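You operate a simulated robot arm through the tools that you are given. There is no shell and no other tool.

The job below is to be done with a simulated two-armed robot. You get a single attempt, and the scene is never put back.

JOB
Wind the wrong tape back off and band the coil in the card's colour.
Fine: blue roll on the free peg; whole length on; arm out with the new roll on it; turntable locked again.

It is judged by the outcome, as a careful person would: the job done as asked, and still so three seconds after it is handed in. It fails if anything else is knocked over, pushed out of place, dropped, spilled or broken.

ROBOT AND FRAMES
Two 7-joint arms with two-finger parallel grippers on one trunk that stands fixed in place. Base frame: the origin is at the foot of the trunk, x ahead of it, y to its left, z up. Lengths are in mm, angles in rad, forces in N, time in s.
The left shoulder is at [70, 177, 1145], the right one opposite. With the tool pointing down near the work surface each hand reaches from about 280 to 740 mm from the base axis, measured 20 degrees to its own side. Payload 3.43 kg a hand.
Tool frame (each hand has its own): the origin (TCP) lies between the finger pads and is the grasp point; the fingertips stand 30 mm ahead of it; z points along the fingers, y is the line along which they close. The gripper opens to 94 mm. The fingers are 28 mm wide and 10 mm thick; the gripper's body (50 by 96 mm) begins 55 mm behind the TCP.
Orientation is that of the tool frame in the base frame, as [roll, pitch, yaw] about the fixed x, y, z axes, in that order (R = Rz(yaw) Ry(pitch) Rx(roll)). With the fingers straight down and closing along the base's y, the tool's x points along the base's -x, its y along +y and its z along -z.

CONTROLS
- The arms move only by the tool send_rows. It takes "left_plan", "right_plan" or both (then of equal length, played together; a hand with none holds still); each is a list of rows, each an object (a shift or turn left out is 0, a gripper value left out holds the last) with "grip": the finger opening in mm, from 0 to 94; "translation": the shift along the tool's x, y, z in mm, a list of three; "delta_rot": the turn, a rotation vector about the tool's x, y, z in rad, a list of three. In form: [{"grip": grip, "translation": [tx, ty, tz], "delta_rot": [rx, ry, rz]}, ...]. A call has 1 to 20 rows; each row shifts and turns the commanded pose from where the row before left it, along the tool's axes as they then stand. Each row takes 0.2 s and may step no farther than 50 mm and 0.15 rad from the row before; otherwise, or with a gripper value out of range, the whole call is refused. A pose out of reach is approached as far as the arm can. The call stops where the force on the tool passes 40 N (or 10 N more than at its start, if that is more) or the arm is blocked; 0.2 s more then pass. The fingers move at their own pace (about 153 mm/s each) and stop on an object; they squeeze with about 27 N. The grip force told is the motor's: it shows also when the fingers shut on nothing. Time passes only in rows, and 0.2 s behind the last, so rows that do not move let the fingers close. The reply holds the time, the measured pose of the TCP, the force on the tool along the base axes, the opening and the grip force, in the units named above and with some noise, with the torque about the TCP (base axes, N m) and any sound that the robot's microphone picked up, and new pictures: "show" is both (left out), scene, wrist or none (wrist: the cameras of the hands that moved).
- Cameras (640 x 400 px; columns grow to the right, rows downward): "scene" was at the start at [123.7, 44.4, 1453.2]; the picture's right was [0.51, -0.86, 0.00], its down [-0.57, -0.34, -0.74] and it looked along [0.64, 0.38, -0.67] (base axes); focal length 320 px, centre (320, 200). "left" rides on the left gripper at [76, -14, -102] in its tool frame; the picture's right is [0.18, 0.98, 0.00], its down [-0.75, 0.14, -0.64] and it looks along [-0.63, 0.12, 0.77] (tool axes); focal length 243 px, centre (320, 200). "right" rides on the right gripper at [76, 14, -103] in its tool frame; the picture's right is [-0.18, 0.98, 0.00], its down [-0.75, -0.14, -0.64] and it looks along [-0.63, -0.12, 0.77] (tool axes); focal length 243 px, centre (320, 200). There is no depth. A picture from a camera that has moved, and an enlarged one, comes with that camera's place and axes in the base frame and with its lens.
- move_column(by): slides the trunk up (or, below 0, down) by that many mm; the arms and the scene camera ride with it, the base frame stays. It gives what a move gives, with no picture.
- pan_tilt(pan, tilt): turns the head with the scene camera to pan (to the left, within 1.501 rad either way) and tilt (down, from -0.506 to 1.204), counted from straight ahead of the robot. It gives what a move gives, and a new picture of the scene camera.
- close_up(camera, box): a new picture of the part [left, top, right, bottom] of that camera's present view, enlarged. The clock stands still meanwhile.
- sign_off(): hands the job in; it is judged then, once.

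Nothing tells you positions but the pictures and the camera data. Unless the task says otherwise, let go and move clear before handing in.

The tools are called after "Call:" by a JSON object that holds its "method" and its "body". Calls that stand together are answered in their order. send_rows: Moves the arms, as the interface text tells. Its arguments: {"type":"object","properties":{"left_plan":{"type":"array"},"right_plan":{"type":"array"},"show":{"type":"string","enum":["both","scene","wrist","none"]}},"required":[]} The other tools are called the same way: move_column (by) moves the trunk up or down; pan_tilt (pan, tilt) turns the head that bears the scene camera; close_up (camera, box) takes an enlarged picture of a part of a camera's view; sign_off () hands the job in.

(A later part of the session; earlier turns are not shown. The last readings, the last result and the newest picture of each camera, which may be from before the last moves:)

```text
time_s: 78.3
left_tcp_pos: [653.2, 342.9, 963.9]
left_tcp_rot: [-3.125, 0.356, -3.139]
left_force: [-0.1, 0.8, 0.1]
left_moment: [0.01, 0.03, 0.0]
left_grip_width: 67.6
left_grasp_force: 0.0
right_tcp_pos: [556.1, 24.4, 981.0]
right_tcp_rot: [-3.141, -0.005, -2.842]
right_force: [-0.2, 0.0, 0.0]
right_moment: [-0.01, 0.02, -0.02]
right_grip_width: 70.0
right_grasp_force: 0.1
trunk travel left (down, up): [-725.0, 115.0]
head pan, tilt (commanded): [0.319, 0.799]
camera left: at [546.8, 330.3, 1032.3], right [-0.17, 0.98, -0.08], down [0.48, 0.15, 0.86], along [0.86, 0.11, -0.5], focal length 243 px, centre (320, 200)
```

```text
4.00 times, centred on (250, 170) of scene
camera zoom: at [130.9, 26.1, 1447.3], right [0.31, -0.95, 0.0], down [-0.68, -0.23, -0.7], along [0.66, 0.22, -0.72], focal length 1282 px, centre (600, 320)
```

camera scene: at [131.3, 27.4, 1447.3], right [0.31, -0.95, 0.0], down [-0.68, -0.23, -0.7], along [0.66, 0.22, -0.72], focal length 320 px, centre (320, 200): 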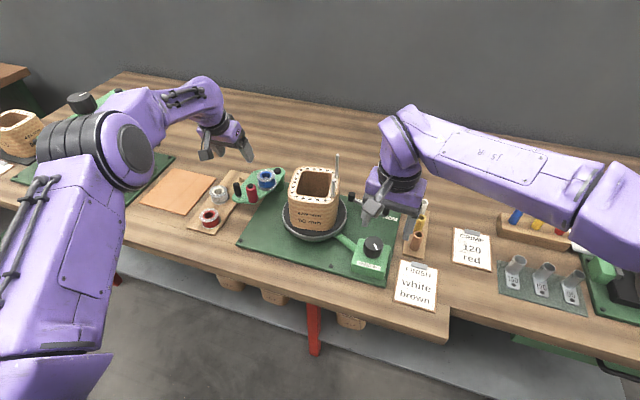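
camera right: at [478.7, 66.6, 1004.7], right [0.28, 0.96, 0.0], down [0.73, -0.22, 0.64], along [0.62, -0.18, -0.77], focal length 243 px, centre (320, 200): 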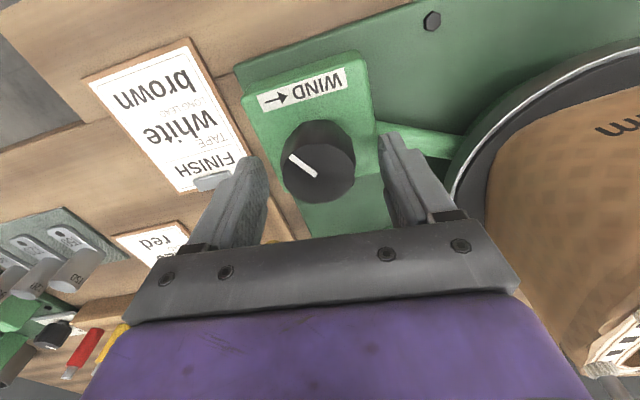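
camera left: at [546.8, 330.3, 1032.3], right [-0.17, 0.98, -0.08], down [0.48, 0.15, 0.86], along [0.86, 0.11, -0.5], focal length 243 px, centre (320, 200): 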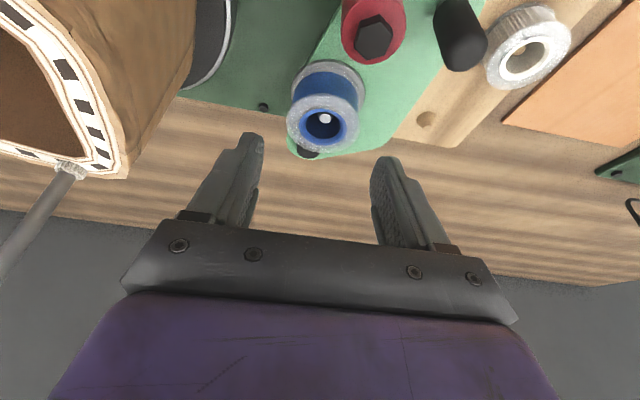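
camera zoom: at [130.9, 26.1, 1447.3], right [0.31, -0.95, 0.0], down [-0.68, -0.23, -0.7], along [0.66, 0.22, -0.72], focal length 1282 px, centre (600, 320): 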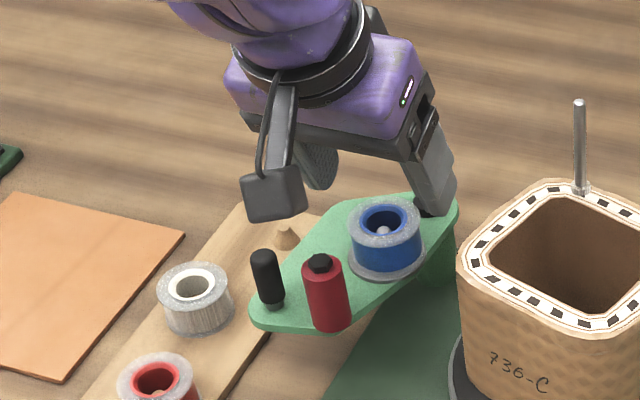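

Call:
{"method": "send_rows", "body": {"left_plan": [{"translation": [8.9, 0.1, 18.5]}, {"translation": [8.9, 0.1, 18.0]}], "show": "none"}}

Call:
{"method": "close_up", "body": {"camera": "left", "box": [180, 40, 460, 240]}}

Call:
{"method": "close_up", "body": {"camera": "scene", "box": [190, 120, 310, 220]}}

```text
time_s: 78.9
left_tcp_pos: [649.3, 342.3, 924.6]
left_tcp_rot: [-3.125, 0.358, -3.138]
left_force: [-0.4, 0.2, -0.5]
left_moment: [-0.03, -0.01, -0.02]
left_grip_width: 67.9
left_grasp_force: 0.1
right_tcp_pos: [554.3, 24.7, 981.1]
right_tcp_rot: [-3.14, -0.003, -2.844]
right_force: [0.0, -0.5, -0.3]
right_moment: [-0.02, 0.01, -0.04]
right_grip_width: 70.2
right_grasp_force: 0.0
trunk travel left (down, up): [-725.0, 115.0]
head pan, tilt (commanded): [0.319, 0.799]
```

```text
2.00 times, centred on (320, 140) of left
camera zoom: at [541.9, 331.1, 993.3], right [-0.17, 0.98, -0.08], down [0.48, 0.15, 0.86], along [0.86, 0.11, -0.5], focal length 485 px, centre (320, 320)
```

zoom: 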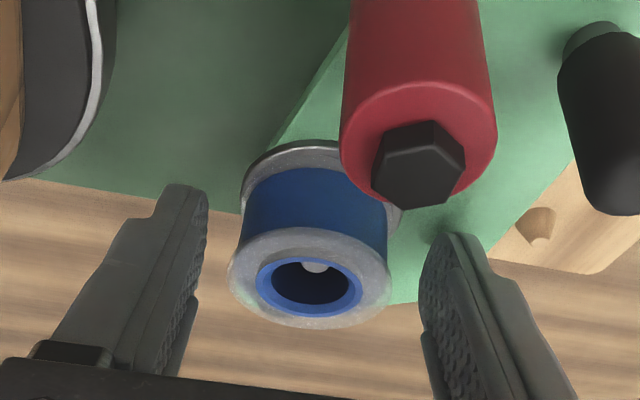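

```text
4.00 times, centred on (250, 170) of scene
camera zoom: at [129.8, 26.0, 1447.4], right [0.31, -0.95, 0.0], down [-0.68, -0.23, -0.7], along [0.66, 0.22, -0.72], focal length 1282 px, centre (600, 320)
```

zoom: 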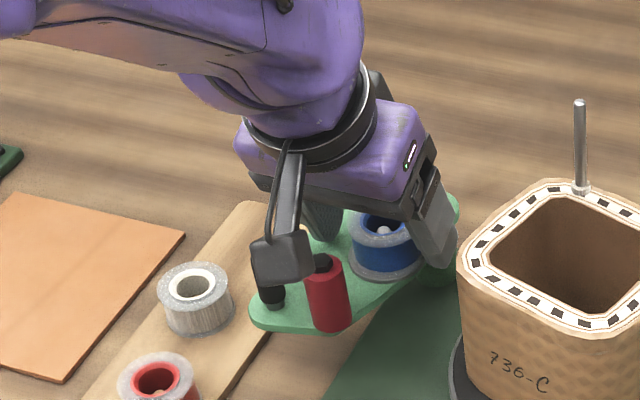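

The roll sits between the fingers. I close on it.

Call:
{"method": "send_rows", "body": {"left_plan": [{"grip": 34}, {"grip": 34}, {"grip": 34}], "show": "none"}}

Call:
{"method": "close_up", "body": {"camera": "left", "box": [180, 40, 460, 240]}}

Call:
{"method": "close_up", "body": {"camera": "scene", "box": [190, 120, 310, 220]}}

```text
time_s: 79.7
left_tcp_pos: [647.8, 342.6, 926.4]
left_tcp_rot: [-3.126, 0.359, -3.139]
left_force: [-0.4, -0.5, 0.2]
left_moment: [0.0, -0.02, -0.01]
left_grip_width: 44.6
left_grasp_force: 27.5
right_tcp_pos: [554.2, 24.0, 980.7]
right_tcp_rot: [-3.139, -0.002, -2.844]
right_force: [-0.6, -0.1, 0.0]
right_moment: [0.01, -0.01, -0.01]
right_grip_width: 69.8
right_grasp_force: 0.0
trunk travel left (down, up): [-725.0, 115.0]
head pan, tilt (commanded): [0.319, 0.799]
```

```text
2.00 times, centred on (320, 140) of left
camera zoom: at [540.9, 331.0, 994.0], right [-0.17, 0.98, -0.08], down [0.48, 0.15, 0.86], along [0.86, 0.11, -0.5], focal length 485 px, centre (320, 320)
```

zoom: 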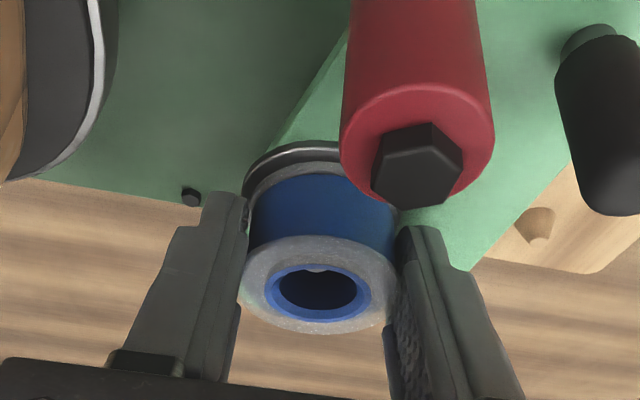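

```text
4.00 times, centred on (250, 170) of scene
camera zoom: at [128.3, 25.6, 1447.5], right [0.31, -0.95, 0.0], down [-0.68, -0.23, -0.7], along [0.66, 0.22, -0.72], focal length 1282 px, centre (600, 320)
```

zoom: 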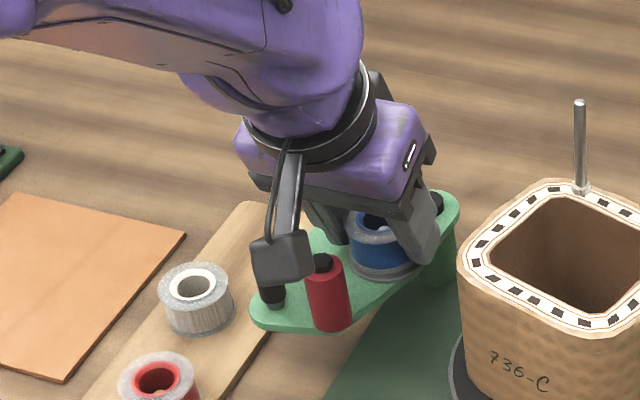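

Gripped (45 mm, 27 N). I lift straight up off the spindle.

Call:
{"method": "send_rows", "body": {"left_plan": [{"translation": [-5.2, -0.2, -14]}, {"translation": [-5.2, -0.2, -14]}, {"translation": [-5.2, -0.2, -14]}, {"translation": [-5.2, -0.2, -14]}], "show": "wrist"}}

Call:
{"method": "close_up", "body": {"camera": "left", "box": [180, 40, 460, 240]}}

Call:
{"method": "close_up", "body": {"camera": "scene", "box": [190, 120, 310, 220]}}

```text
time_s: 80.7
left_tcp_pos: [648.5, 342.6, 983.8]
left_tcp_rot: [-3.126, 0.357, -3.138]
left_force: [-0.1, 0.0, -0.1]
left_moment: [-0.04, -0.01, 0.01]
left_grip_width: 33.8
left_grasp_force: 0.1
right_tcp_pos: [553.2, 25.0, 982.2]
right_tcp_rot: [-3.141, -0.003, -2.844]
right_force: [-0.6, -0.5, -0.3]
right_moment: [0.02, -0.01, 0.01]
right_grip_width: 69.9
right_grasp_force: 0.2
trunk travel left (down, up): [-725.0, 115.0]
head pan, tilt (commanded): [0.319, 0.799]
camera left: at [540.6, 331.2, 1052.6], right [-0.17, 0.98, -0.08], down [0.48, 0.15, 0.86], along [0.86, 0.11, -0.5], focal length 243 px, centre (320, 200)
```

left: 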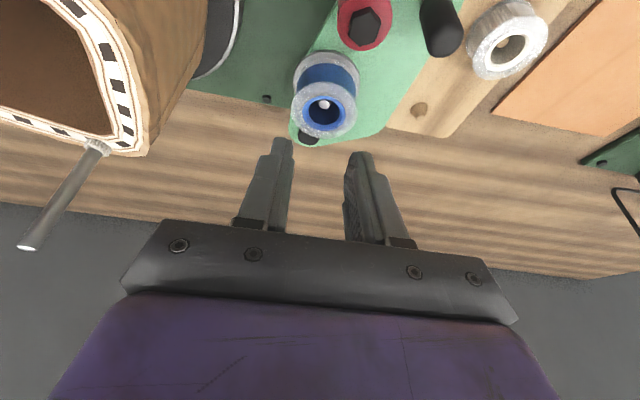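

```text
2.00 times, centred on (320, 140) of left
camera zoom: at [540.6, 331.2, 1052.6], right [-0.17, 0.98, -0.08], down [0.48, 0.15, 0.86], along [0.86, 0.11, -0.5], focal length 485 px, centre (320, 320)
```

zoom: 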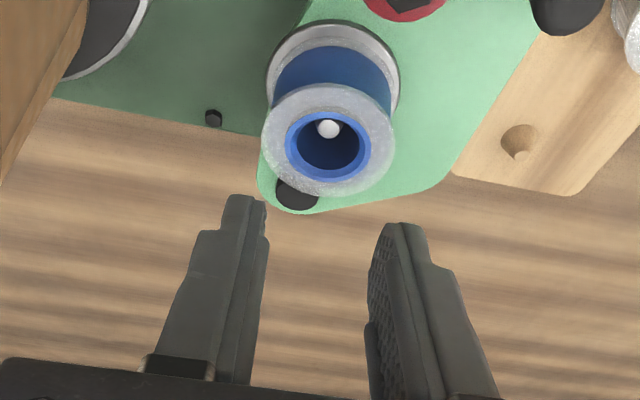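

```text
4.00 times, centred on (250, 170) of scene
camera zoom: at [128.1, 25.4, 1447.6], right [0.31, -0.95, 0.0], down [-0.68, -0.23, -0.7], along [0.66, 0.22, -0.72], focal length 1282 px, centre (600, 320)
```

zoom: 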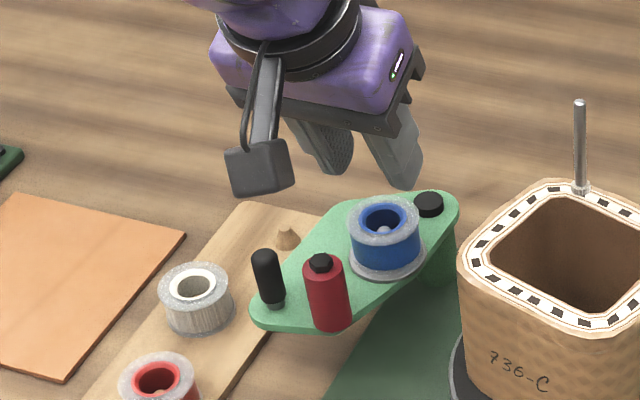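

The fingers slipped off: they only held the thin top flange. Comparing views at two heights, the roll is taller than I took it, spanning z ≈ 878–914, so I can grip about 12 mm deeper. I reopen, descend slowly watching the force, and grip again.

Call:
{"method": "send_rows", "body": {"left_plan": [{"grip": 66}, {"grip": 66}, {"translation": [10.5, 0.4, 28.1]}, {"translation": [6.6, 0.3, 17.8]}, {"translation": [3.5, 0.1, 9.4]}, {"translation": [1.7, 0.1, 4.7]}], "show": "none"}}

Call:
{"method": "close_up", "body": {"camera": "left", "box": [180, 40, 460, 240]}}

Call:
{"method": "close_up", "body": {"camera": "scene", "box": [190, 120, 310, 220]}}

```text
time_s: 82.1
left_tcp_pos: [647.9, 342.3, 922.0]
left_tcp_rot: [-3.128, 0.361, -3.139]
left_force: [-0.4, 1.0, 10.0]
left_moment: [0.41, -0.01, 0.09]
left_grip_width: 66.3
left_grasp_force: 0.3
right_tcp_pos: [552.9, 24.1, 983.3]
right_tcp_rot: [-3.141, -0.001, -2.843]
right_force: [-0.4, -0.5, -0.8]
right_moment: [0.02, -0.01, -0.01]
right_grip_width: 70.1
right_grasp_force: 0.0
trunk travel left (down, up): [-725.0, 115.0]
head pan, tilt (commanded): [0.319, 0.799]
```

```text
2.00 times, centred on (320, 140) of left
camera zoom: at [540.9, 330.5, 990.4], right [-0.17, 0.98, -0.08], down [0.48, 0.15, 0.87], along [0.86, 0.11, -0.49], focal length 485 px, centre (320, 320)
```

zoom: 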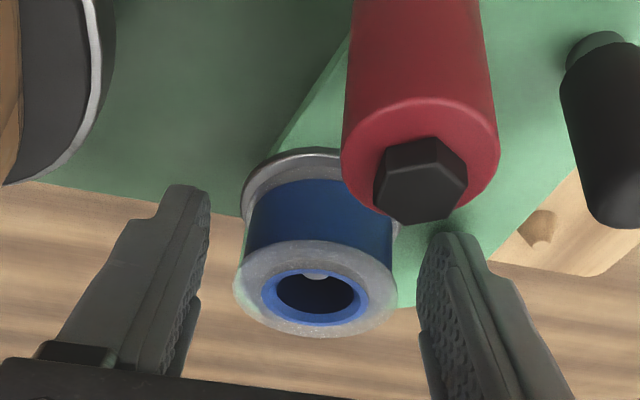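

```text
4.00 times, centred on (250, 170) of scene
camera zoom: at [126.9, 24.8, 1447.9], right [0.31, -0.95, 0.0], down [-0.68, -0.22, -0.7], along [0.66, 0.22, -0.72], focal length 1282 px, centre (600, 320)
```

zoom: 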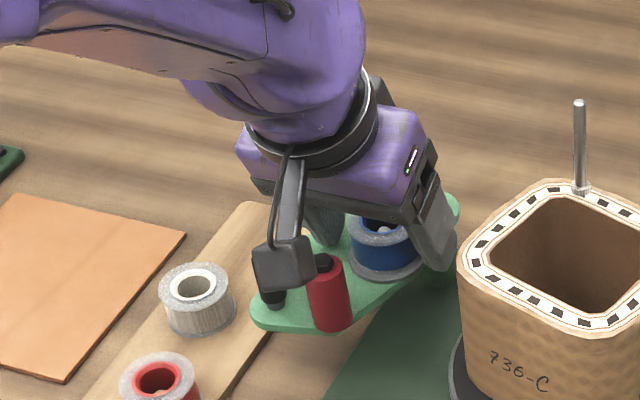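

The left fingertip just touches the plate (10 N at z ≈ 889), so this is as deep as the tilt allows. I grip here and lift in small steps, reading the force.

Call:
{"method": "send_rows", "body": {"left_plan": [{"translation": [-0.3, 0, -1]}, {"grip": 20}, {"grip": 20}, {"grip": 20}], "show": "none"}}

Call:
{"method": "send_rows", "body": {"left_plan": [{"translation": [-1.4, 0, -3.7]}], "show": "none"}}

Call:
{"method": "close_up", "body": {"camera": "left", "box": [180, 40, 460, 240]}}

```text
time_s: 83.1
left_tcp_pos: [645.0, 341.0, 923.8]
left_tcp_rot: [-3.129, 0.363, -3.137]
left_force: [-4.4, 0.6, 19.6]
left_moment: [-0.01, 0.47, 0.08]
left_grip_width: 44.9
left_grasp_force: 27.2
right_tcp_pos: [550.7, 24.0, 983.4]
right_tcp_rot: [-3.14, 0.002, -2.841]
right_force: [0.1, -0.6, -1.0]
right_moment: [-0.01, 0.02, 0.02]
right_grip_width: 69.7
right_grasp_force: 0.0
trunk travel left (down, up): [-725.0, 115.0]
head pan, tilt (commanded): [0.319, 0.799]
```

```text
time_s: 83.5
left_tcp_pos: [647.2, 342.9, 923.9]
left_tcp_rot: [-3.128, 0.359, -3.139]
left_force: [-3.6, 0.3, 7.7]
left_moment: [-0.09, 0.11, 0.03]
left_grip_width: 43.9
left_grasp_force: 27.1
right_tcp_pos: [551.8, 22.8, 982.4]
right_tcp_rot: [-3.14, 0.0, -2.844]
right_force: [0.3, -0.1, -0.1]
right_moment: [0.0, 0.01, -0.01]
right_grip_width: 69.9
right_grasp_force: 0.0
trunk travel left (down, up): [-725.0, 115.0]
head pan, tilt (commanded): [0.319, 0.799]
```

```text
2.00 times, centred on (320, 140) of left
camera zoom: at [539.1, 330.8, 993.4], right [-0.17, 0.98, -0.08], down [0.48, 0.15, 0.86], along [0.86, 0.11, -0.5], focal length 485 px, centre (320, 320)
```

zoom: 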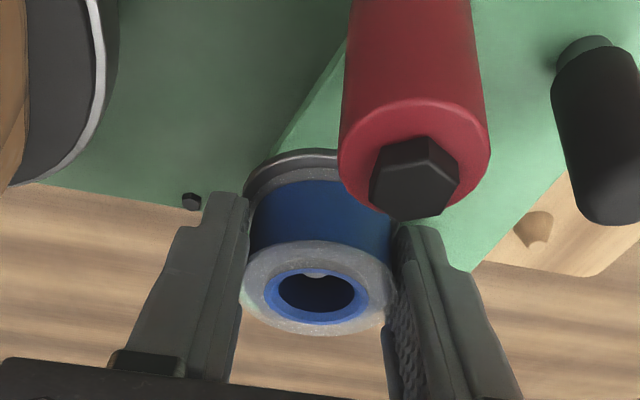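

Call:
{"method": "send_rows", "body": {"left_plan": [{"translation": [-1.4, 0, -3.7]}], "show": "none"}}

Call:
{"method": "close_up", "body": {"camera": "left", "box": [180, 40, 460, 240]}}

Call:
{"method": "close_up", "body": {"camera": "scene", "box": [240, 150, 290, 200]}}

```text
time_s: 83.9
left_tcp_pos: [646.5, 343.5, 927.8]
left_tcp_rot: [-3.127, 0.357, -3.139]
left_force: [-1.6, -0.2, -0.8]
left_moment: [-0.02, 0.06, -0.02]
left_grip_width: 43.6
left_grasp_force: 27.0
right_tcp_pos: [554.0, 23.2, 981.2]
right_tcp_rot: [-3.14, -0.001, -2.842]
right_force: [0.5, 0.5, 0.4]
right_moment: [0.0, 0.0, -0.01]
right_grip_width: 70.1
right_grasp_force: 0.0
trunk travel left (down, up): [-725.0, 115.0]
head pan, tilt (commanded): [0.319, 0.799]
```

```text
2.00 times, centred on (320, 140) of left
camera zoom: at [540.2, 331.2, 996.0], right [-0.17, 0.98, -0.08], down [0.48, 0.15, 0.86], along [0.86, 0.11, -0.5], focal length 485 px, centre (320, 320)
```

zoom: 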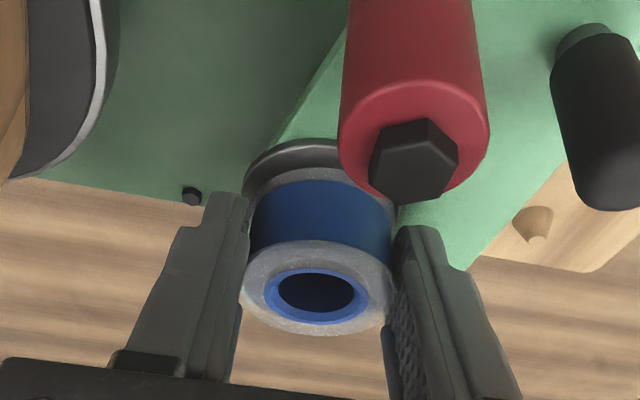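

```text
8.00 times, centred on (265, 175) of scene
camera zoom: at [128.0, 25.1, 1447.4], right [0.31, -0.95, 0.0], down [-0.68, -0.22, -0.7], along [0.66, 0.22, -0.72], focal length 2563 px, centre (760, 400)
```

zoom: 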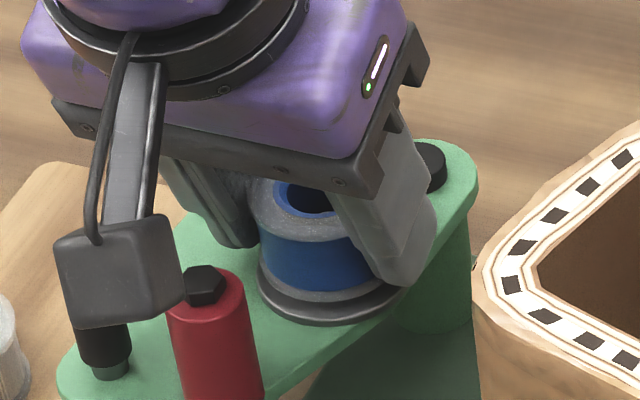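

The roll is now rising with the fingers. I keep lifting slowly.

Call:
{"method": "send_rows", "body": {"left_plan": [{"translation": [-1.4, 0, -3.7]}, {"translation": [-1.4, 0, -3.7]}], "show": "none"}}

Call:
{"method": "close_up", "body": {"camera": "left", "box": [180, 40, 460, 240]}}

Call:
{"method": "close_up", "body": {"camera": "scene", "box": [240, 150, 290, 200]}}

```text
time_s: 84.5
left_tcp_pos: [648.7, 345.5, 937.4]
left_tcp_rot: [-3.129, 0.36, -3.137]
left_force: [-0.5, -0.8, -0.6]
left_moment: [0.0, -0.02, -0.01]
left_grip_width: 43.9
left_grasp_force: 27.1
right_tcp_pos: [554.1, 24.4, 983.1]
right_tcp_rot: [-3.14, -0.001, -2.844]
right_force: [0.9, 0.4, -0.4]
right_moment: [-0.02, 0.05, 0.03]
right_grip_width: 69.9
right_grasp_force: 0.0
trunk travel left (down, up): [-725.0, 115.0]
head pan, tilt (commanded): [0.319, 0.799]
```

```text
2.00 times, centred on (320, 140) of left
camera zoom: at [541.7, 332.7, 1004.7], right [-0.17, 0.98, -0.08], down [0.48, 0.15, 0.86], along [0.86, 0.11, -0.5], focal length 485 px, centre (320, 320)
```

zoom: 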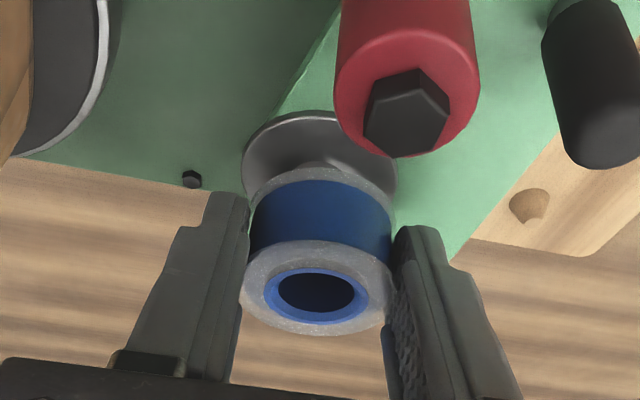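

```text
8.00 times, centred on (265, 175) of scene
camera zoom: at [128.5, 25.7, 1447.5], right [0.31, -0.95, 0.0], down [-0.68, -0.23, -0.7], along [0.66, 0.22, -0.72], focal length 2563 px, centre (760, 400)
```

zoom: 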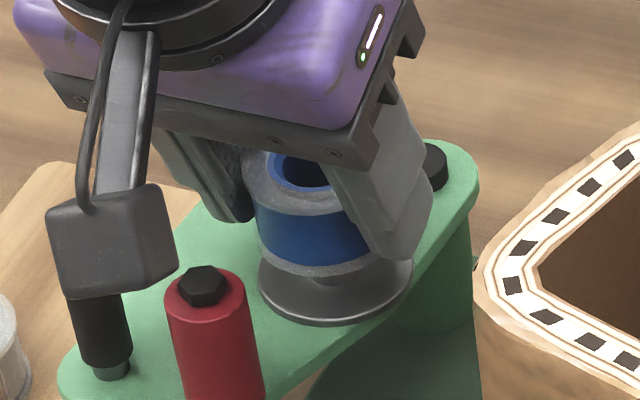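

Call:
{"method": "send_rows", "body": {"left_plan": [{"translation": [-2.1, 0, -5.6]}, {"translation": [-2.1, 0, -5.6]}, {"translation": [-2.1, 0, -5.6]}, {"translation": [-2.1, 0, -5.6]}, {"translation": [-2.1, 0, -5.6]}, {"translation": [-2.1, 0, -5.6]}, {"translation": [-2.1, 0, -5.6]}], "show": "wrist"}}

Call:
{"method": "close_up", "body": {"camera": "left", "box": [180, 40, 460, 240]}}

Call:
{"method": "close_up", "body": {"camera": "scene", "box": [210, 120, 310, 200]}}

```text
time_s: 86.1
left_tcp_pos: [650.3, 343.1, 978.4]
left_tcp_rot: [-3.127, 0.357, -3.139]
left_force: [0.1, 0.4, -0.1]
left_moment: [0.0, 0.0, -0.02]
left_grip_width: 44.0
left_grasp_force: 26.6
right_tcp_pos: [554.1, 23.9, 981.6]
right_tcp_rot: [-3.141, -0.002, -2.843]
right_force: [0.1, 0.5, -0.8]
right_moment: [0.0, 0.06, -0.01]
right_grip_width: 70.0
right_grasp_force: 0.0
trunk travel left (down, up): [-725.0, 115.0]
head pan, tilt (commanded): [0.319, 0.799]
camera left: at [541.3, 331.7, 1046.4], right [-0.17, 0.98, -0.08], down [0.48, 0.15, 0.86], along [0.86, 0.11, -0.5], focal length 243 px, centre (320, 200)
```

left: 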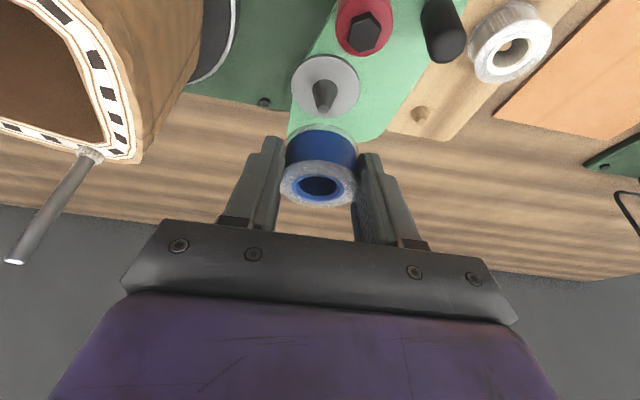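

```text
2.00 times, centred on (320, 140) of left
camera zoom: at [541.3, 331.7, 1046.4], right [-0.17, 0.98, -0.08], down [0.48, 0.15, 0.86], along [0.86, 0.11, -0.5], focal length 485 px, centre (320, 320)
```

zoom: 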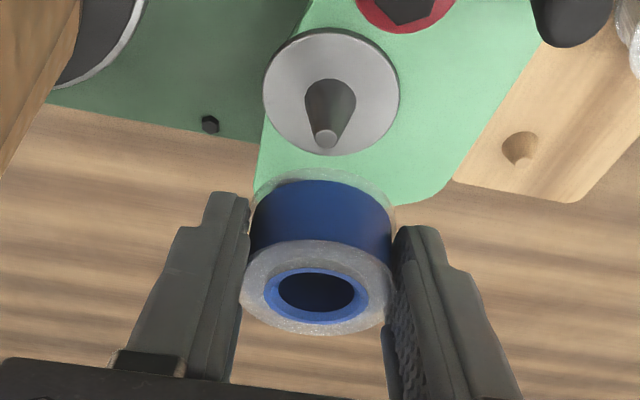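

```text
5.00 times, centred on (260, 160) of scene
camera zoom: at [128.4, 25.6, 1447.5], right [0.31, -0.95, 0.0], down [-0.68, -0.23, -0.7], along [0.66, 0.22, -0.72], focal length 1602 px, centre (620, 400)
```

zoom: 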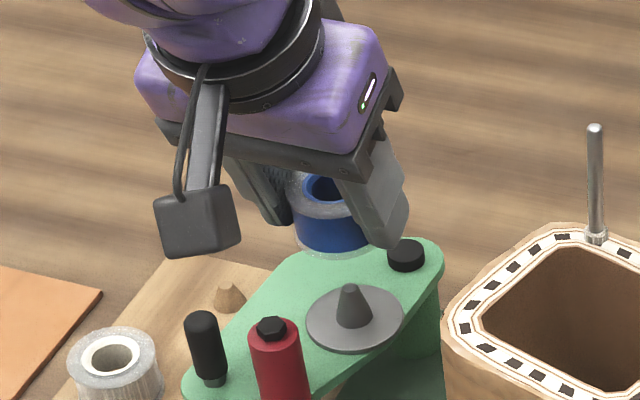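

The blue roll is off the spindle (a tapered cone) and held steadily. The free peg is at (704, 452), base z ≈ 821, tip ≈ 838. I carry the roll over it, staying high.

Call:
{"method": "send_rows", "body": {"left_plan": [{"translation": [-9.6, 21.6, 1.5]}, {"translation": [-9.6, 21.6, 1.5]}, {"translation": [-9.6, 21.6, 1.5]}, {"translation": [-9.6, 21.6, 1.5]}, {"translation": [-9.6, 21.6, 1.5]}, {"translation": [0, 0, 0]}], "show": "wrist"}}

Call:
{"method": "close_up", "body": {"camera": "left", "box": [180, 0, 460, 200]}}

Call:
{"method": "close_up", "body": {"camera": "scene", "box": [190, 110, 290, 190]}}

```text
time_s: 87.5
left_tcp_pos: [698.6, 452.6, 986.4]
left_tcp_rot: [-3.129, 0.358, -3.138]
left_force: [0.8, -0.2, -0.1]
left_moment: [-0.01, 0.0, 0.0]
left_grip_width: 43.6
left_grasp_force: 27.1
right_tcp_pos: [553.2, 24.2, 981.3]
right_tcp_rot: [-3.139, -0.002, -2.841]
right_force: [0.7, 0.2, 0.4]
right_moment: [0.0, 0.03, 0.02]
right_grip_width: 69.8
right_grasp_force: 0.0
trunk travel left (down, up): [-725.0, 115.0]
head pan, tilt (commanded): [0.319, 0.799]
camera left: at [591.2, 440.1, 1054.7], right [-0.17, 0.98, -0.08], down [0.48, 0.15, 0.86], along [0.86, 0.11, -0.5], focal length 243 px, centre (320, 200)
```

left: 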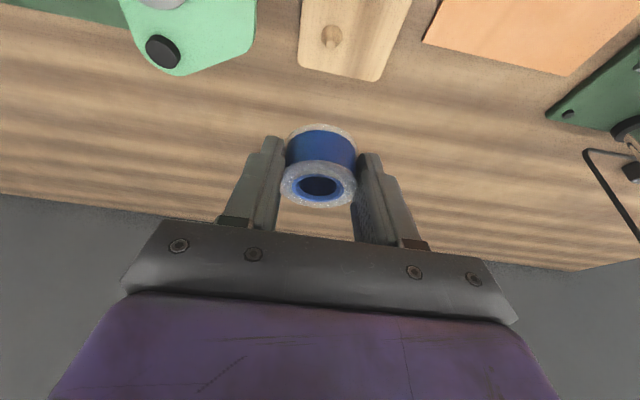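

```text
2.00 times, centred on (320, 100) of left
camera zoom: at [591.2, 440.1, 1054.7], right [-0.17, 0.98, -0.08], down [0.48, 0.15, 0.86], along [0.86, 0.11, -0.5], focal length 485 px, centre (320, 400)
```

zoom: 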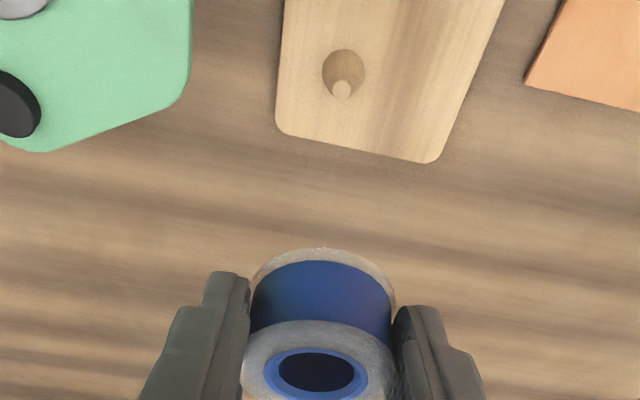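

```text
5.00 times, centred on (240, 150) of scene
camera zoom: at [128.2, 25.1, 1447.6], right [0.31, -0.95, 0.0], down [-0.68, -0.22, -0.7], along [0.66, 0.22, -0.72], focal length 1602 px, centre (720, 450)
```

zoom: 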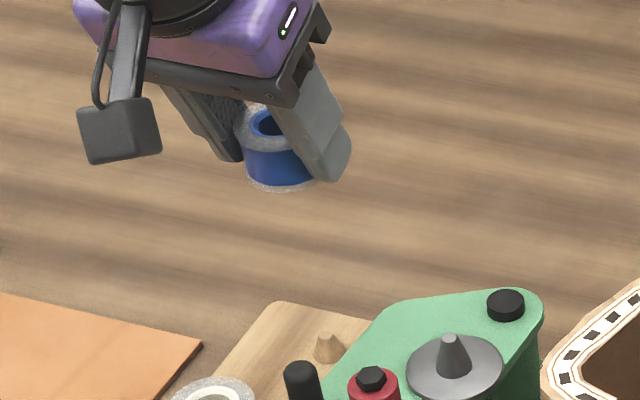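

Peg measured again at (703.2, 452). I correct by a millimetre and descend to just above the peg tip.

Call:
{"method": "send_rows", "body": {"left_plan": [{"translation": [7.9, -1.0, 18.4]}, {"translation": [7.0, 0.3, 18.7]}, {"translation": [7.0, 0.3, 18.7]}, {"translation": [7.0, 0.3, 18.7]}, {"translation": [7.0, 0.3, 18.7]}], "show": "wrist"}}

Call:
{"method": "close_up", "body": {"camera": "left", "box": [180, 40, 460, 240]}}

Call:
{"method": "close_up", "body": {"camera": "scene", "box": [200, 130, 280, 200]}}

```text
time_s: 88.7
left_tcp_pos: [697.0, 450.3, 887.2]
left_tcp_rot: [-3.125, 0.358, -3.138]
left_force: [0.8, 0.3, -0.4]
left_moment: [0.02, 0.04, 0.01]
left_grip_width: 43.3
left_grasp_force: 26.7
right_tcp_pos: [553.8, 24.1, 981.3]
right_tcp_rot: [-3.139, -0.002, -2.843]
right_force: [0.0, 0.2, -0.5]
right_moment: [-0.03, 0.02, 0.04]
right_grip_width: 69.9
right_grasp_force: 0.0
trunk travel left (down, up): [-725.0, 115.0]
head pan, tilt (commanded): [0.319, 0.799]
camera left: at [589.8, 439.2, 955.4], right [-0.17, 0.98, -0.08], down [0.48, 0.15, 0.86], along [0.86, 0.11, -0.5], focal length 243 px, centre (320, 200)
```

left: 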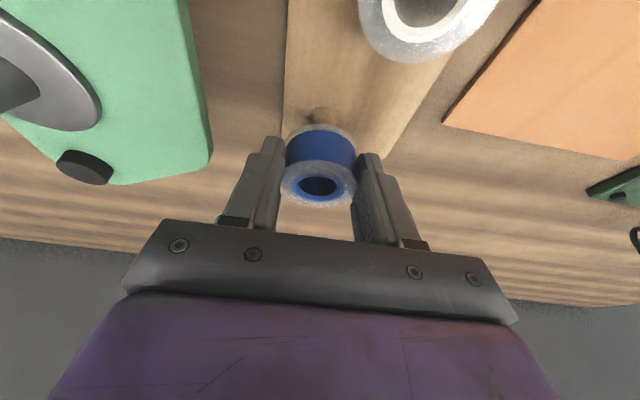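

```text
2.00 times, centred on (320, 140) of left
camera zoom: at [589.8, 439.2, 955.4], right [-0.17, 0.98, -0.08], down [0.48, 0.15, 0.86], along [0.86, 0.11, -0.5], focal length 485 px, centre (320, 320)
```

zoom: 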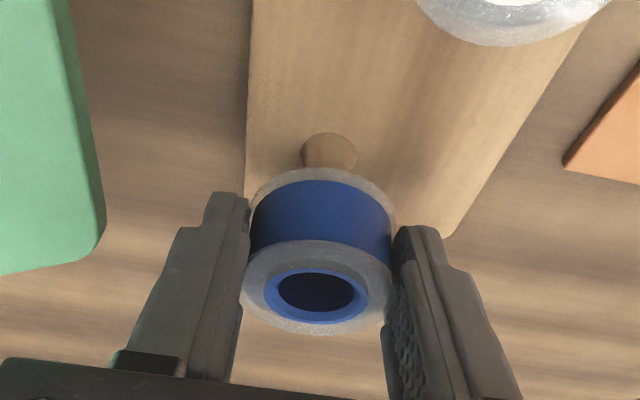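

```text
5.71 times, centred on (240, 165) of scene
camera zoom: at [129.1, 26.0, 1447.5], right [0.31, -0.95, 0.0], down [-0.68, -0.23, -0.7], along [0.66, 0.22, -0.72], focal length 1831 px, centre (777, 400)
```

zoom: 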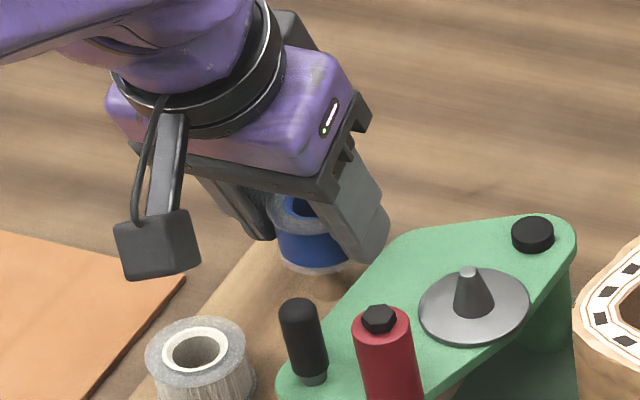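

The roll's hole lines up with the peg to within a couple of millimetres. I nudge and lower it onto the peg.

Call:
{"method": "send_rows", "body": {"left_plan": [{"translation": [-1.4, 1.0, 0.5]}, {"translation": [3.5, 0.2, 9.4]}, {"translation": [2.4, 0.1, 6.6]}, {"translation": [1.7, 0.1, 4.7]}], "show": "none"}}

Call:
{"method": "close_up", "body": {"camera": "left", "box": [180, 40, 460, 240]}}

Call:
{"method": "close_up", "body": {"camera": "scene", "box": [200, 130, 280, 200]}}

```text
time_s: 89.7
left_tcp_pos: [696.6, 451.1, 865.3]
left_tcp_rot: [-3.127, 0.359, -3.14]
left_force: [-0.6, -0.8, 0.3]
left_moment: [0.0, 0.01, 0.0]
left_grip_width: 43.5
left_grasp_force: 27.5
right_tcp_pos: [552.3, 25.0, 981.8]
right_tcp_rot: [-3.14, -0.002, -2.842]
right_force: [0.6, 0.3, 0.2]
right_moment: [-0.01, 0.03, 0.06]
right_grip_width: 70.2
right_grasp_force: 0.0
trunk travel left (down, up): [-725.0, 115.0]
head pan, tilt (commanded): [0.319, 0.799]
```

```text
2.00 times, centred on (320, 140) of left
camera zoom: at [589.3, 440.1, 933.3], right [-0.17, 0.98, -0.08], down [0.48, 0.15, 0.86], along [0.86, 0.11, -0.5], focal length 485 px, centre (320, 320)
```

zoom: 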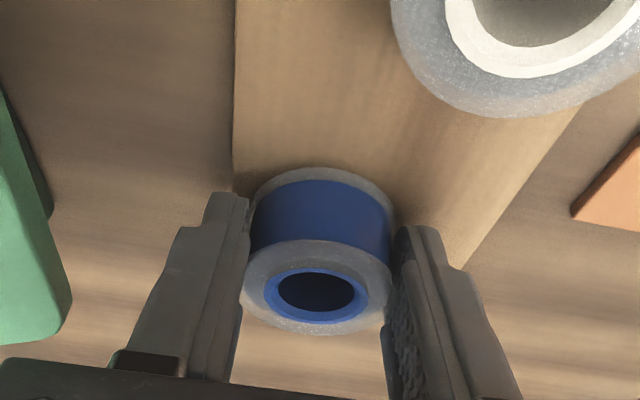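

```text
5.71 times, centred on (240, 165) of scene
camera zoom: at [128.1, 25.6, 1447.6], right [0.31, -0.95, 0.0], down [-0.68, -0.23, -0.7], along [0.66, 0.22, -0.72], focal length 1831 px, centre (777, 400)
```

zoom: 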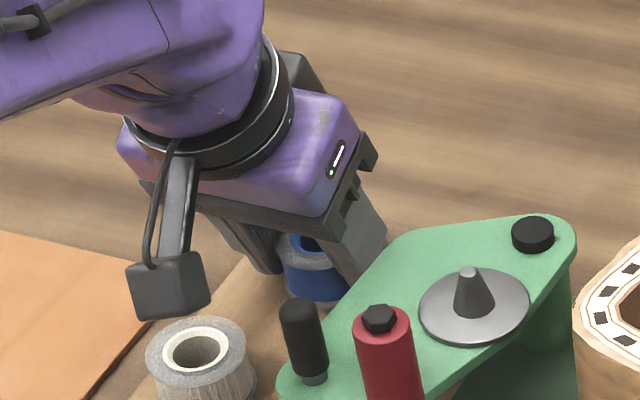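

Call:
{"method": "send_rows", "body": {"left_plan": [{"translation": [0.7, 0, 1.9]}, {"translation": [0.7, 0, 1.9]}], "show": "none"}}

Call:
{"method": "send_rows", "body": {"left_plan": [{"translation": [0.7, 0, 1.9]}, {"translation": [0.7, 0, 1.9]}], "show": "none"}}

Call:
{"method": "close_up", "body": {"camera": "left", "box": [180, 40, 460, 240]}}

```text
time_s: 90.3
left_tcp_pos: [695.6, 450.8, 860.5]
left_tcp_rot: [-3.128, 0.359, -3.139]
left_force: [-5.7, -1.4, 3.1]
left_moment: [-0.12, 0.22, -0.02]
left_grip_width: 43.5
left_grasp_force: 27.2
right_tcp_pos: [553.4, 23.0, 982.9]
right_tcp_rot: [-3.141, 0.0, -2.843]
right_force: [0.0, -0.9, -0.3]
right_moment: [0.02, -0.01, -0.02]
right_grip_width: 70.0
right_grasp_force: 0.2
trunk travel left (down, up): [-725.0, 115.0]
head pan, tilt (commanded): [0.319, 0.799]
```

```text
time_s: 90.9
left_tcp_pos: [696.6, 451.5, 860.9]
left_tcp_rot: [-3.131, 0.365, -3.138]
left_force: [-6.3, 1.7, 16.6]
left_moment: [0.34, 0.27, -0.11]
left_grip_width: 43.4
left_grasp_force: 25.9
right_tcp_pos: [551.4, 22.6, 983.5]
right_tcp_rot: [-3.14, 0.002, -2.844]
right_force: [-0.1, -1.1, 0.8]
right_moment: [0.03, -0.02, 0.05]
right_grip_width: 69.4
right_grasp_force: 0.0
trunk travel left (down, up): [-725.0, 115.0]
head pan, tilt (commanded): [0.319, 0.799]
```

```text
2.00 times, centred on (320, 140) of left
camera zoom: at [587.9, 439.5, 929.1], right [-0.17, 0.98, -0.08], down [0.47, 0.15, 0.87], along [0.86, 0.11, -0.49], focal length 485 px, centre (320, 320)
```

zoom: 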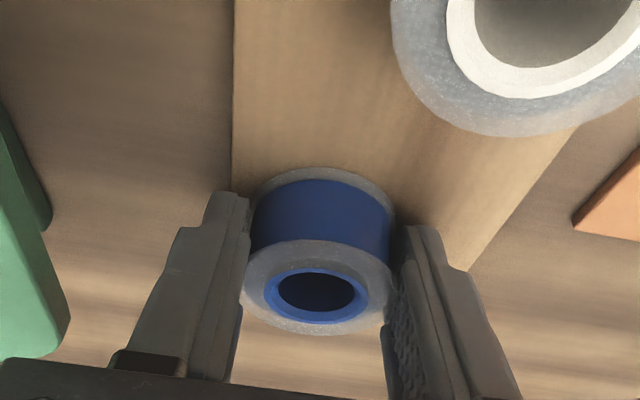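

Seated: 17 N of contact at exactly the predicted height. I relax the push and open just a few millimetres.

Call:
{"method": "send_rows", "body": {"left_plan": [{"translation": [-0.7, 0, -2.2]}, {"grip": 54}, {"grip": 54}], "show": "none"}}

Call:
{"method": "close_up", "body": {"camera": "left", "box": [180, 40, 460, 240]}}

Call:
{"method": "close_up", "body": {"camera": "scene", "box": [200, 130, 280, 200]}}

```text
time_s: 91.7
left_tcp_pos: [696.6, 448.9, 861.8]
left_tcp_rot: [-3.127, 0.362, -3.138]
left_force: [-3.0, -7.9, 11.0]
left_moment: [0.05, 0.12, 0.09]
left_grip_width: 49.6
left_grasp_force: 0.1
right_tcp_pos: [552.0, 21.9, 983.2]
right_tcp_rot: [-3.139, 0.001, -2.843]
right_force: [0.0, 0.6, -0.2]
right_moment: [-0.02, -0.06, 0.0]
right_grip_width: 70.1
right_grasp_force: 0.1
trunk travel left (down, up): [-725.0, 115.0]
head pan, tilt (commanded): [0.319, 0.799]
```

```text
2.00 times, centred on (320, 140) of left
camera zoom: at [588.6, 437.5, 929.6], right [-0.17, 0.98, -0.08], down [0.48, 0.15, 0.86], along [0.86, 0.11, -0.5], focal length 485 px, centre (320, 320)
```

zoom: 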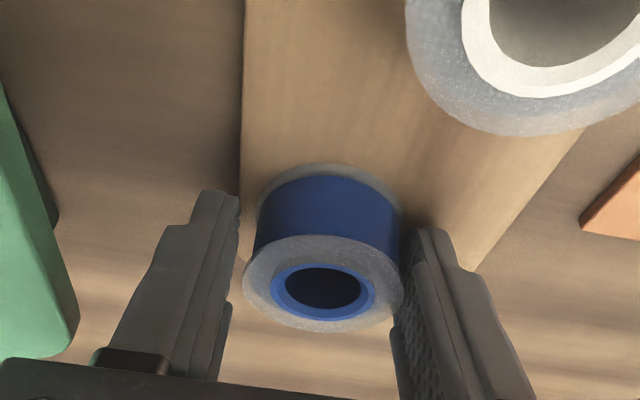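

```text
5.71 times, centred on (240, 165) of scene
camera zoom: at [125.9, 22.4, 1447.8], right [0.31, -0.95, 0.0], down [-0.68, -0.22, -0.7], along [0.66, 0.22, -0.72], focal length 1831 px, centre (777, 400)
```

zoom: 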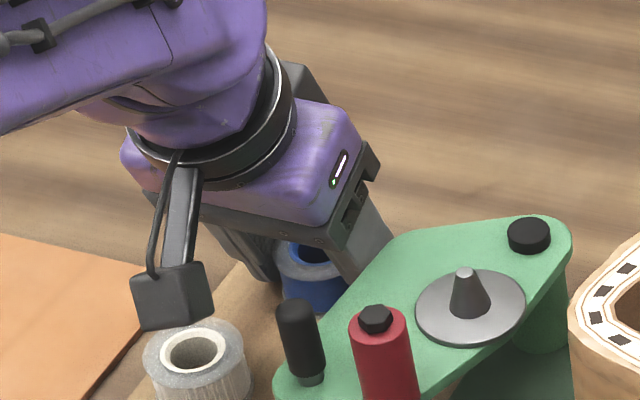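

The opening was limited because the left fingertip rests on the board (the roll is down). I lift 3 mm, open a little more, and check the roll stays.

Call:
{"method": "send_rows", "body": {"left_plan": [{"translation": [-1.2, 0, -3.3]}, {"translation": [0, 1.5, 0], "grip": 58}, {"grip": 58}], "show": "none"}}

Call:
{"method": "close_up", "body": {"camera": "left", "box": [180, 40, 460, 240]}}

```text
time_s: 92.5
left_tcp_pos: [696.0, 453.9, 861.3]
left_tcp_rot: [-3.129, 0.358, -3.138]
left_force: [-0.1, 0.3, 0.3]
left_moment: [0.0, 0.02, -0.01]
left_grip_width: 57.8
left_grasp_force: 0.1
right_tcp_pos: [553.5, 25.2, 983.1]
right_tcp_rot: [-3.139, -0.001, -2.843]
right_force: [0.0, 0.5, -0.6]
right_moment: [-0.02, 0.01, -0.04]
right_grip_width: 70.4
right_grasp_force: 0.0
trunk travel left (down, up): [-725.0, 115.0]
head pan, tilt (commanded): [0.319, 0.799]
```

```text
2.00 times, centred on (320, 140) of left
camera zoom: at [589.0, 442.0, 930.1], right [-0.17, 0.98, -0.08], down [0.48, 0.15, 0.86], along [0.86, 0.11, -0.5], focal length 485 px, centre (320, 320)
```

zoom: 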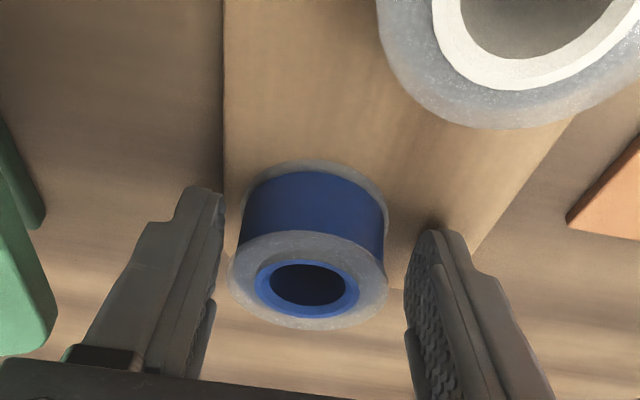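

Call:
{"method": "send_rows", "body": {"left_plan": [{"translation": [-5.2, -0.2, -14]}, {"translation": [-5.2, -0.2, -14]}, {"translation": [-8.7, -0.2, -23.4]}, {"translation": [-8.7, -0.2, -23.4]}, {"translation": [-8.7, -0.2, -23.4]}], "show": "wrist"}}

Call:
{"method": "close_up", "body": {"camera": "left", "box": [120, 0, 480, 200]}}

Call:
{"method": "close_up", "body": {"camera": "scene", "box": [180, 130, 300, 230]}}

```text
time_s: 93.7
left_tcp_pos: [697.3, 453.7, 968.0]
left_tcp_rot: [-3.128, 0.359, -3.139]
left_force: [0.0, 0.0, -0.7]
left_moment: [-0.01, 0.0, 0.0]
left_grip_width: 57.8
left_grasp_force: 0.1
right_tcp_pos: [553.6, 24.3, 982.0]
right_tcp_rot: [-3.137, -0.004, -2.842]
right_force: [0.4, -0.6, -0.7]
right_moment: [0.02, -0.01, -0.03]
right_grip_width: 70.2
right_grasp_force: 0.0
trunk travel left (down, up): [-725.0, 115.0]
head pan, tilt (commanded): [0.319, 0.799]
camera left: at [589.5, 442.6, 1036.2], right [-0.17, 0.98, -0.08], down [0.48, 0.15, 0.86], along [0.86, 0.11, -0.5], focal length 243 px, centre (320, 200)
```

left: 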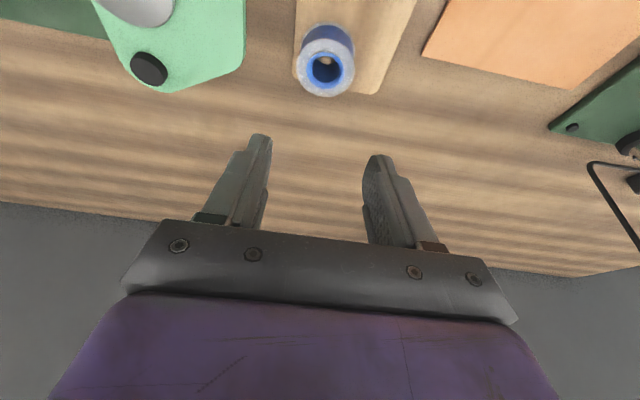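

```text
1.78 times, centred on (300, 100) of left
camera zoom: at [589.5, 442.6, 1036.2], right [-0.17, 0.98, -0.08], down [0.48, 0.15, 0.86], along [0.86, 0.11, -0.5], focal length 431 px, centre (356, 378)
```

zoom: 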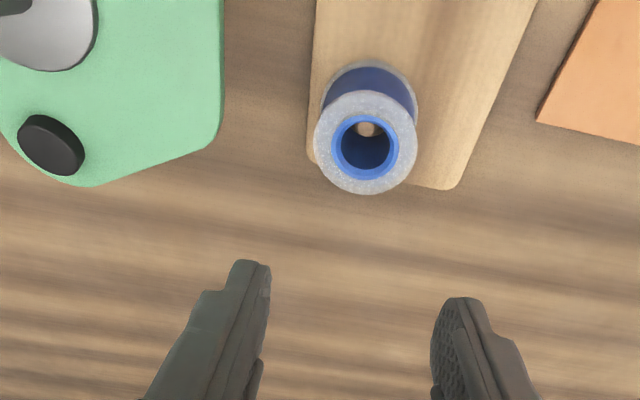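

```text
4.00 times, centred on (240, 180) of scene
camera zoom: at [127.9, 25.2, 1447.5], right [0.31, -0.95, 0.0], down [-0.68, -0.22, -0.7], along [0.66, 0.22, -0.72], focal length 1282 px, centre (640, 280)
```

zoom: 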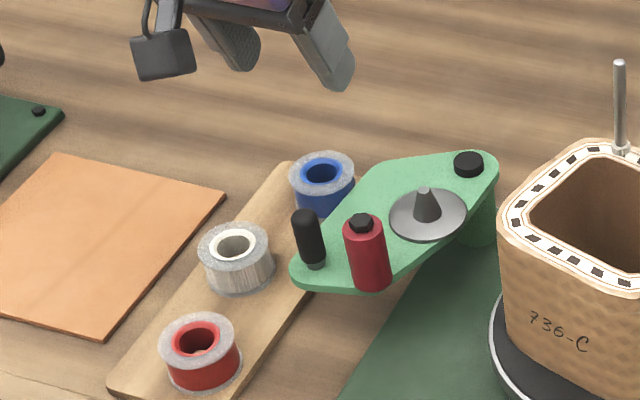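

The blue roll is on the free peg, peg tip visible in its hole. Now the white roll: I move over it, staying high and keeping the same tilt.

Call:
{"method": "send_rows", "body": {"left_plan": [{"translation": [27.5, 5.2, -10.3], "grip": 68}, {"translation": [27.5, 5.2, -10.3]}, {"translation": [27.5, 5.3, -10.3]}], "show": "wrist"}}

Call:
{"method": "close_up", "body": {"camera": "left", "box": [180, 0, 460, 200]}}

Call:
{"method": "close_up", "body": {"camera": "scene", "box": [180, 130, 300, 230]}}

```text
time_s: 94.5
left_tcp_pos: [605.5, 470.1, 967.1]
left_tcp_rot: [-3.125, 0.358, -3.14]
left_force: [0.8, 0.5, 0.5]
left_moment: [0.03, -0.03, 0.01]
left_grip_width: 68.0
left_grasp_force: 0.1
right_tcp_pos: [553.0, 24.8, 982.0]
right_tcp_rot: [-3.137, -0.001, -2.843]
right_force: [0.4, -0.4, -0.5]
right_moment: [-0.01, 0.03, -0.03]
right_grip_width: 70.0
right_grasp_force: 0.0
trunk travel left (down, up): [-725.0, 115.0]
head pan, tilt (commanded): [0.319, 0.799]
camera left: at [499.1, 458.2, 1035.0], right [-0.17, 0.98, -0.08], down [0.48, 0.15, 0.86], along [0.86, 0.11, -0.5], focal length 243 px, centre (320, 200)
```

left: 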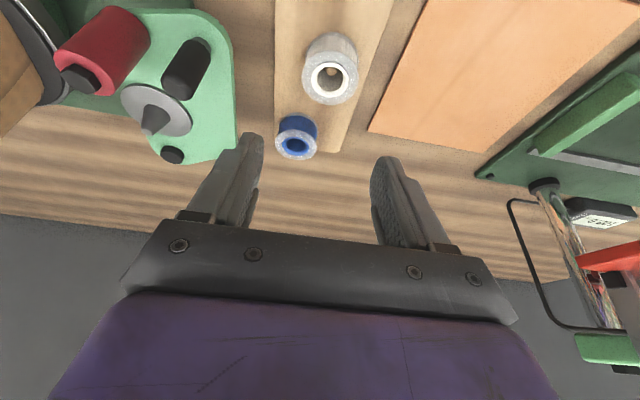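

```text
2.00 times, centred on (320, 100) of left
camera zoom: at [499.1, 458.2, 1035.0], right [-0.17, 0.98, -0.08], down [0.48, 0.15, 0.86], along [0.86, 0.11, -0.5], focal length 485 px, centre (320, 400)
```

zoom: 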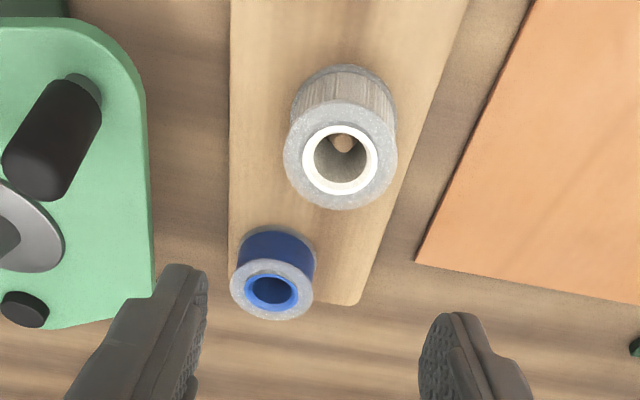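

```text
4.00 times, centred on (240, 180) of scene
camera zoom: at [127.5, 26.0, 1447.6], right [0.31, -0.95, 0.0], down [-0.68, -0.23, -0.7], along [0.66, 0.22, -0.72], focal length 1282 px, centre (640, 280)
```

zoom: 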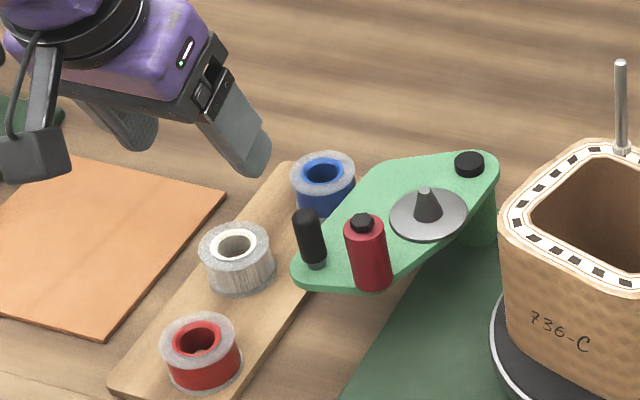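

White roll centre measures (619, 473). I come down around it in stages.

Call:
{"method": "send_rows", "body": {"left_plan": [{"translation": [10.4, 1.9, 39.9]}, {"translation": [10.4, 1.9, 39.9]}], "show": "none"}}

Call:
{"method": "close_up", "body": {"camera": "left", "box": [180, 40, 460, 240]}}

Call:
{"method": "close_up", "body": {"camera": "scene", "box": [180, 130, 300, 230]}}

```text
time_s: 95.1
left_tcp_pos: [618.0, 473.4, 880.1]
left_tcp_rot: [-3.125, 0.358, -3.137]
left_force: [-1.0, 0.3, 0.6]
left_moment: [0.03, 0.02, 0.0]
left_grip_width: 68.0
left_grasp_force: 0.3
right_tcp_pos: [555.1, 25.3, 980.9]
right_tcp_rot: [-3.138, -0.003, -2.843]
right_force: [0.1, 0.1, -0.4]
right_moment: [0.0, 0.0, 0.0]
right_grip_width: 70.0
right_grasp_force: 0.1
trunk travel left (down, up): [-725.0, 115.0]
head pan, tilt (commanded): [0.319, 0.799]
```

```text
2.00 times, centred on (320, 140) of left
camera zoom: at [511.3, 462.2, 950.1], right [-0.17, 0.98, -0.08], down [0.48, 0.15, 0.86], along [0.86, 0.11, -0.5], focal length 485 px, centre (320, 320)
```

zoom: 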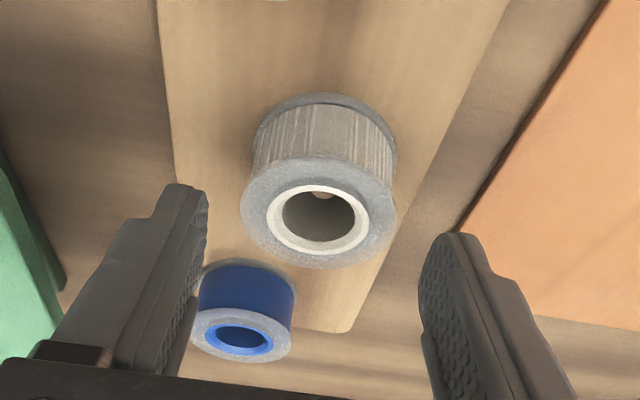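

```text
4.00 times, centred on (240, 180) of scene
camera zoom: at [129.6, 26.9, 1447.4], right [0.31, -0.95, 0.0], down [-0.68, -0.23, -0.7], along [0.66, 0.22, -0.72], focal length 1282 px, centre (640, 280)
```

zoom: 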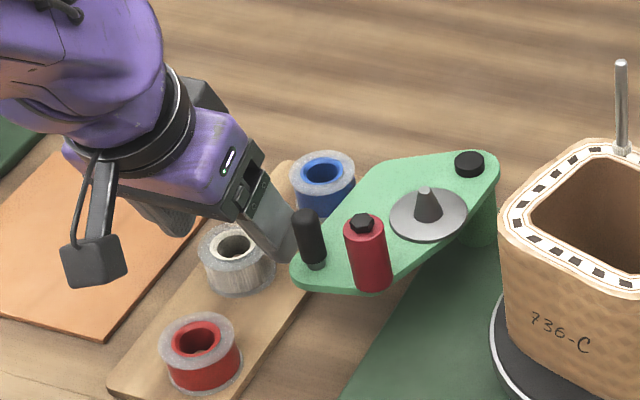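

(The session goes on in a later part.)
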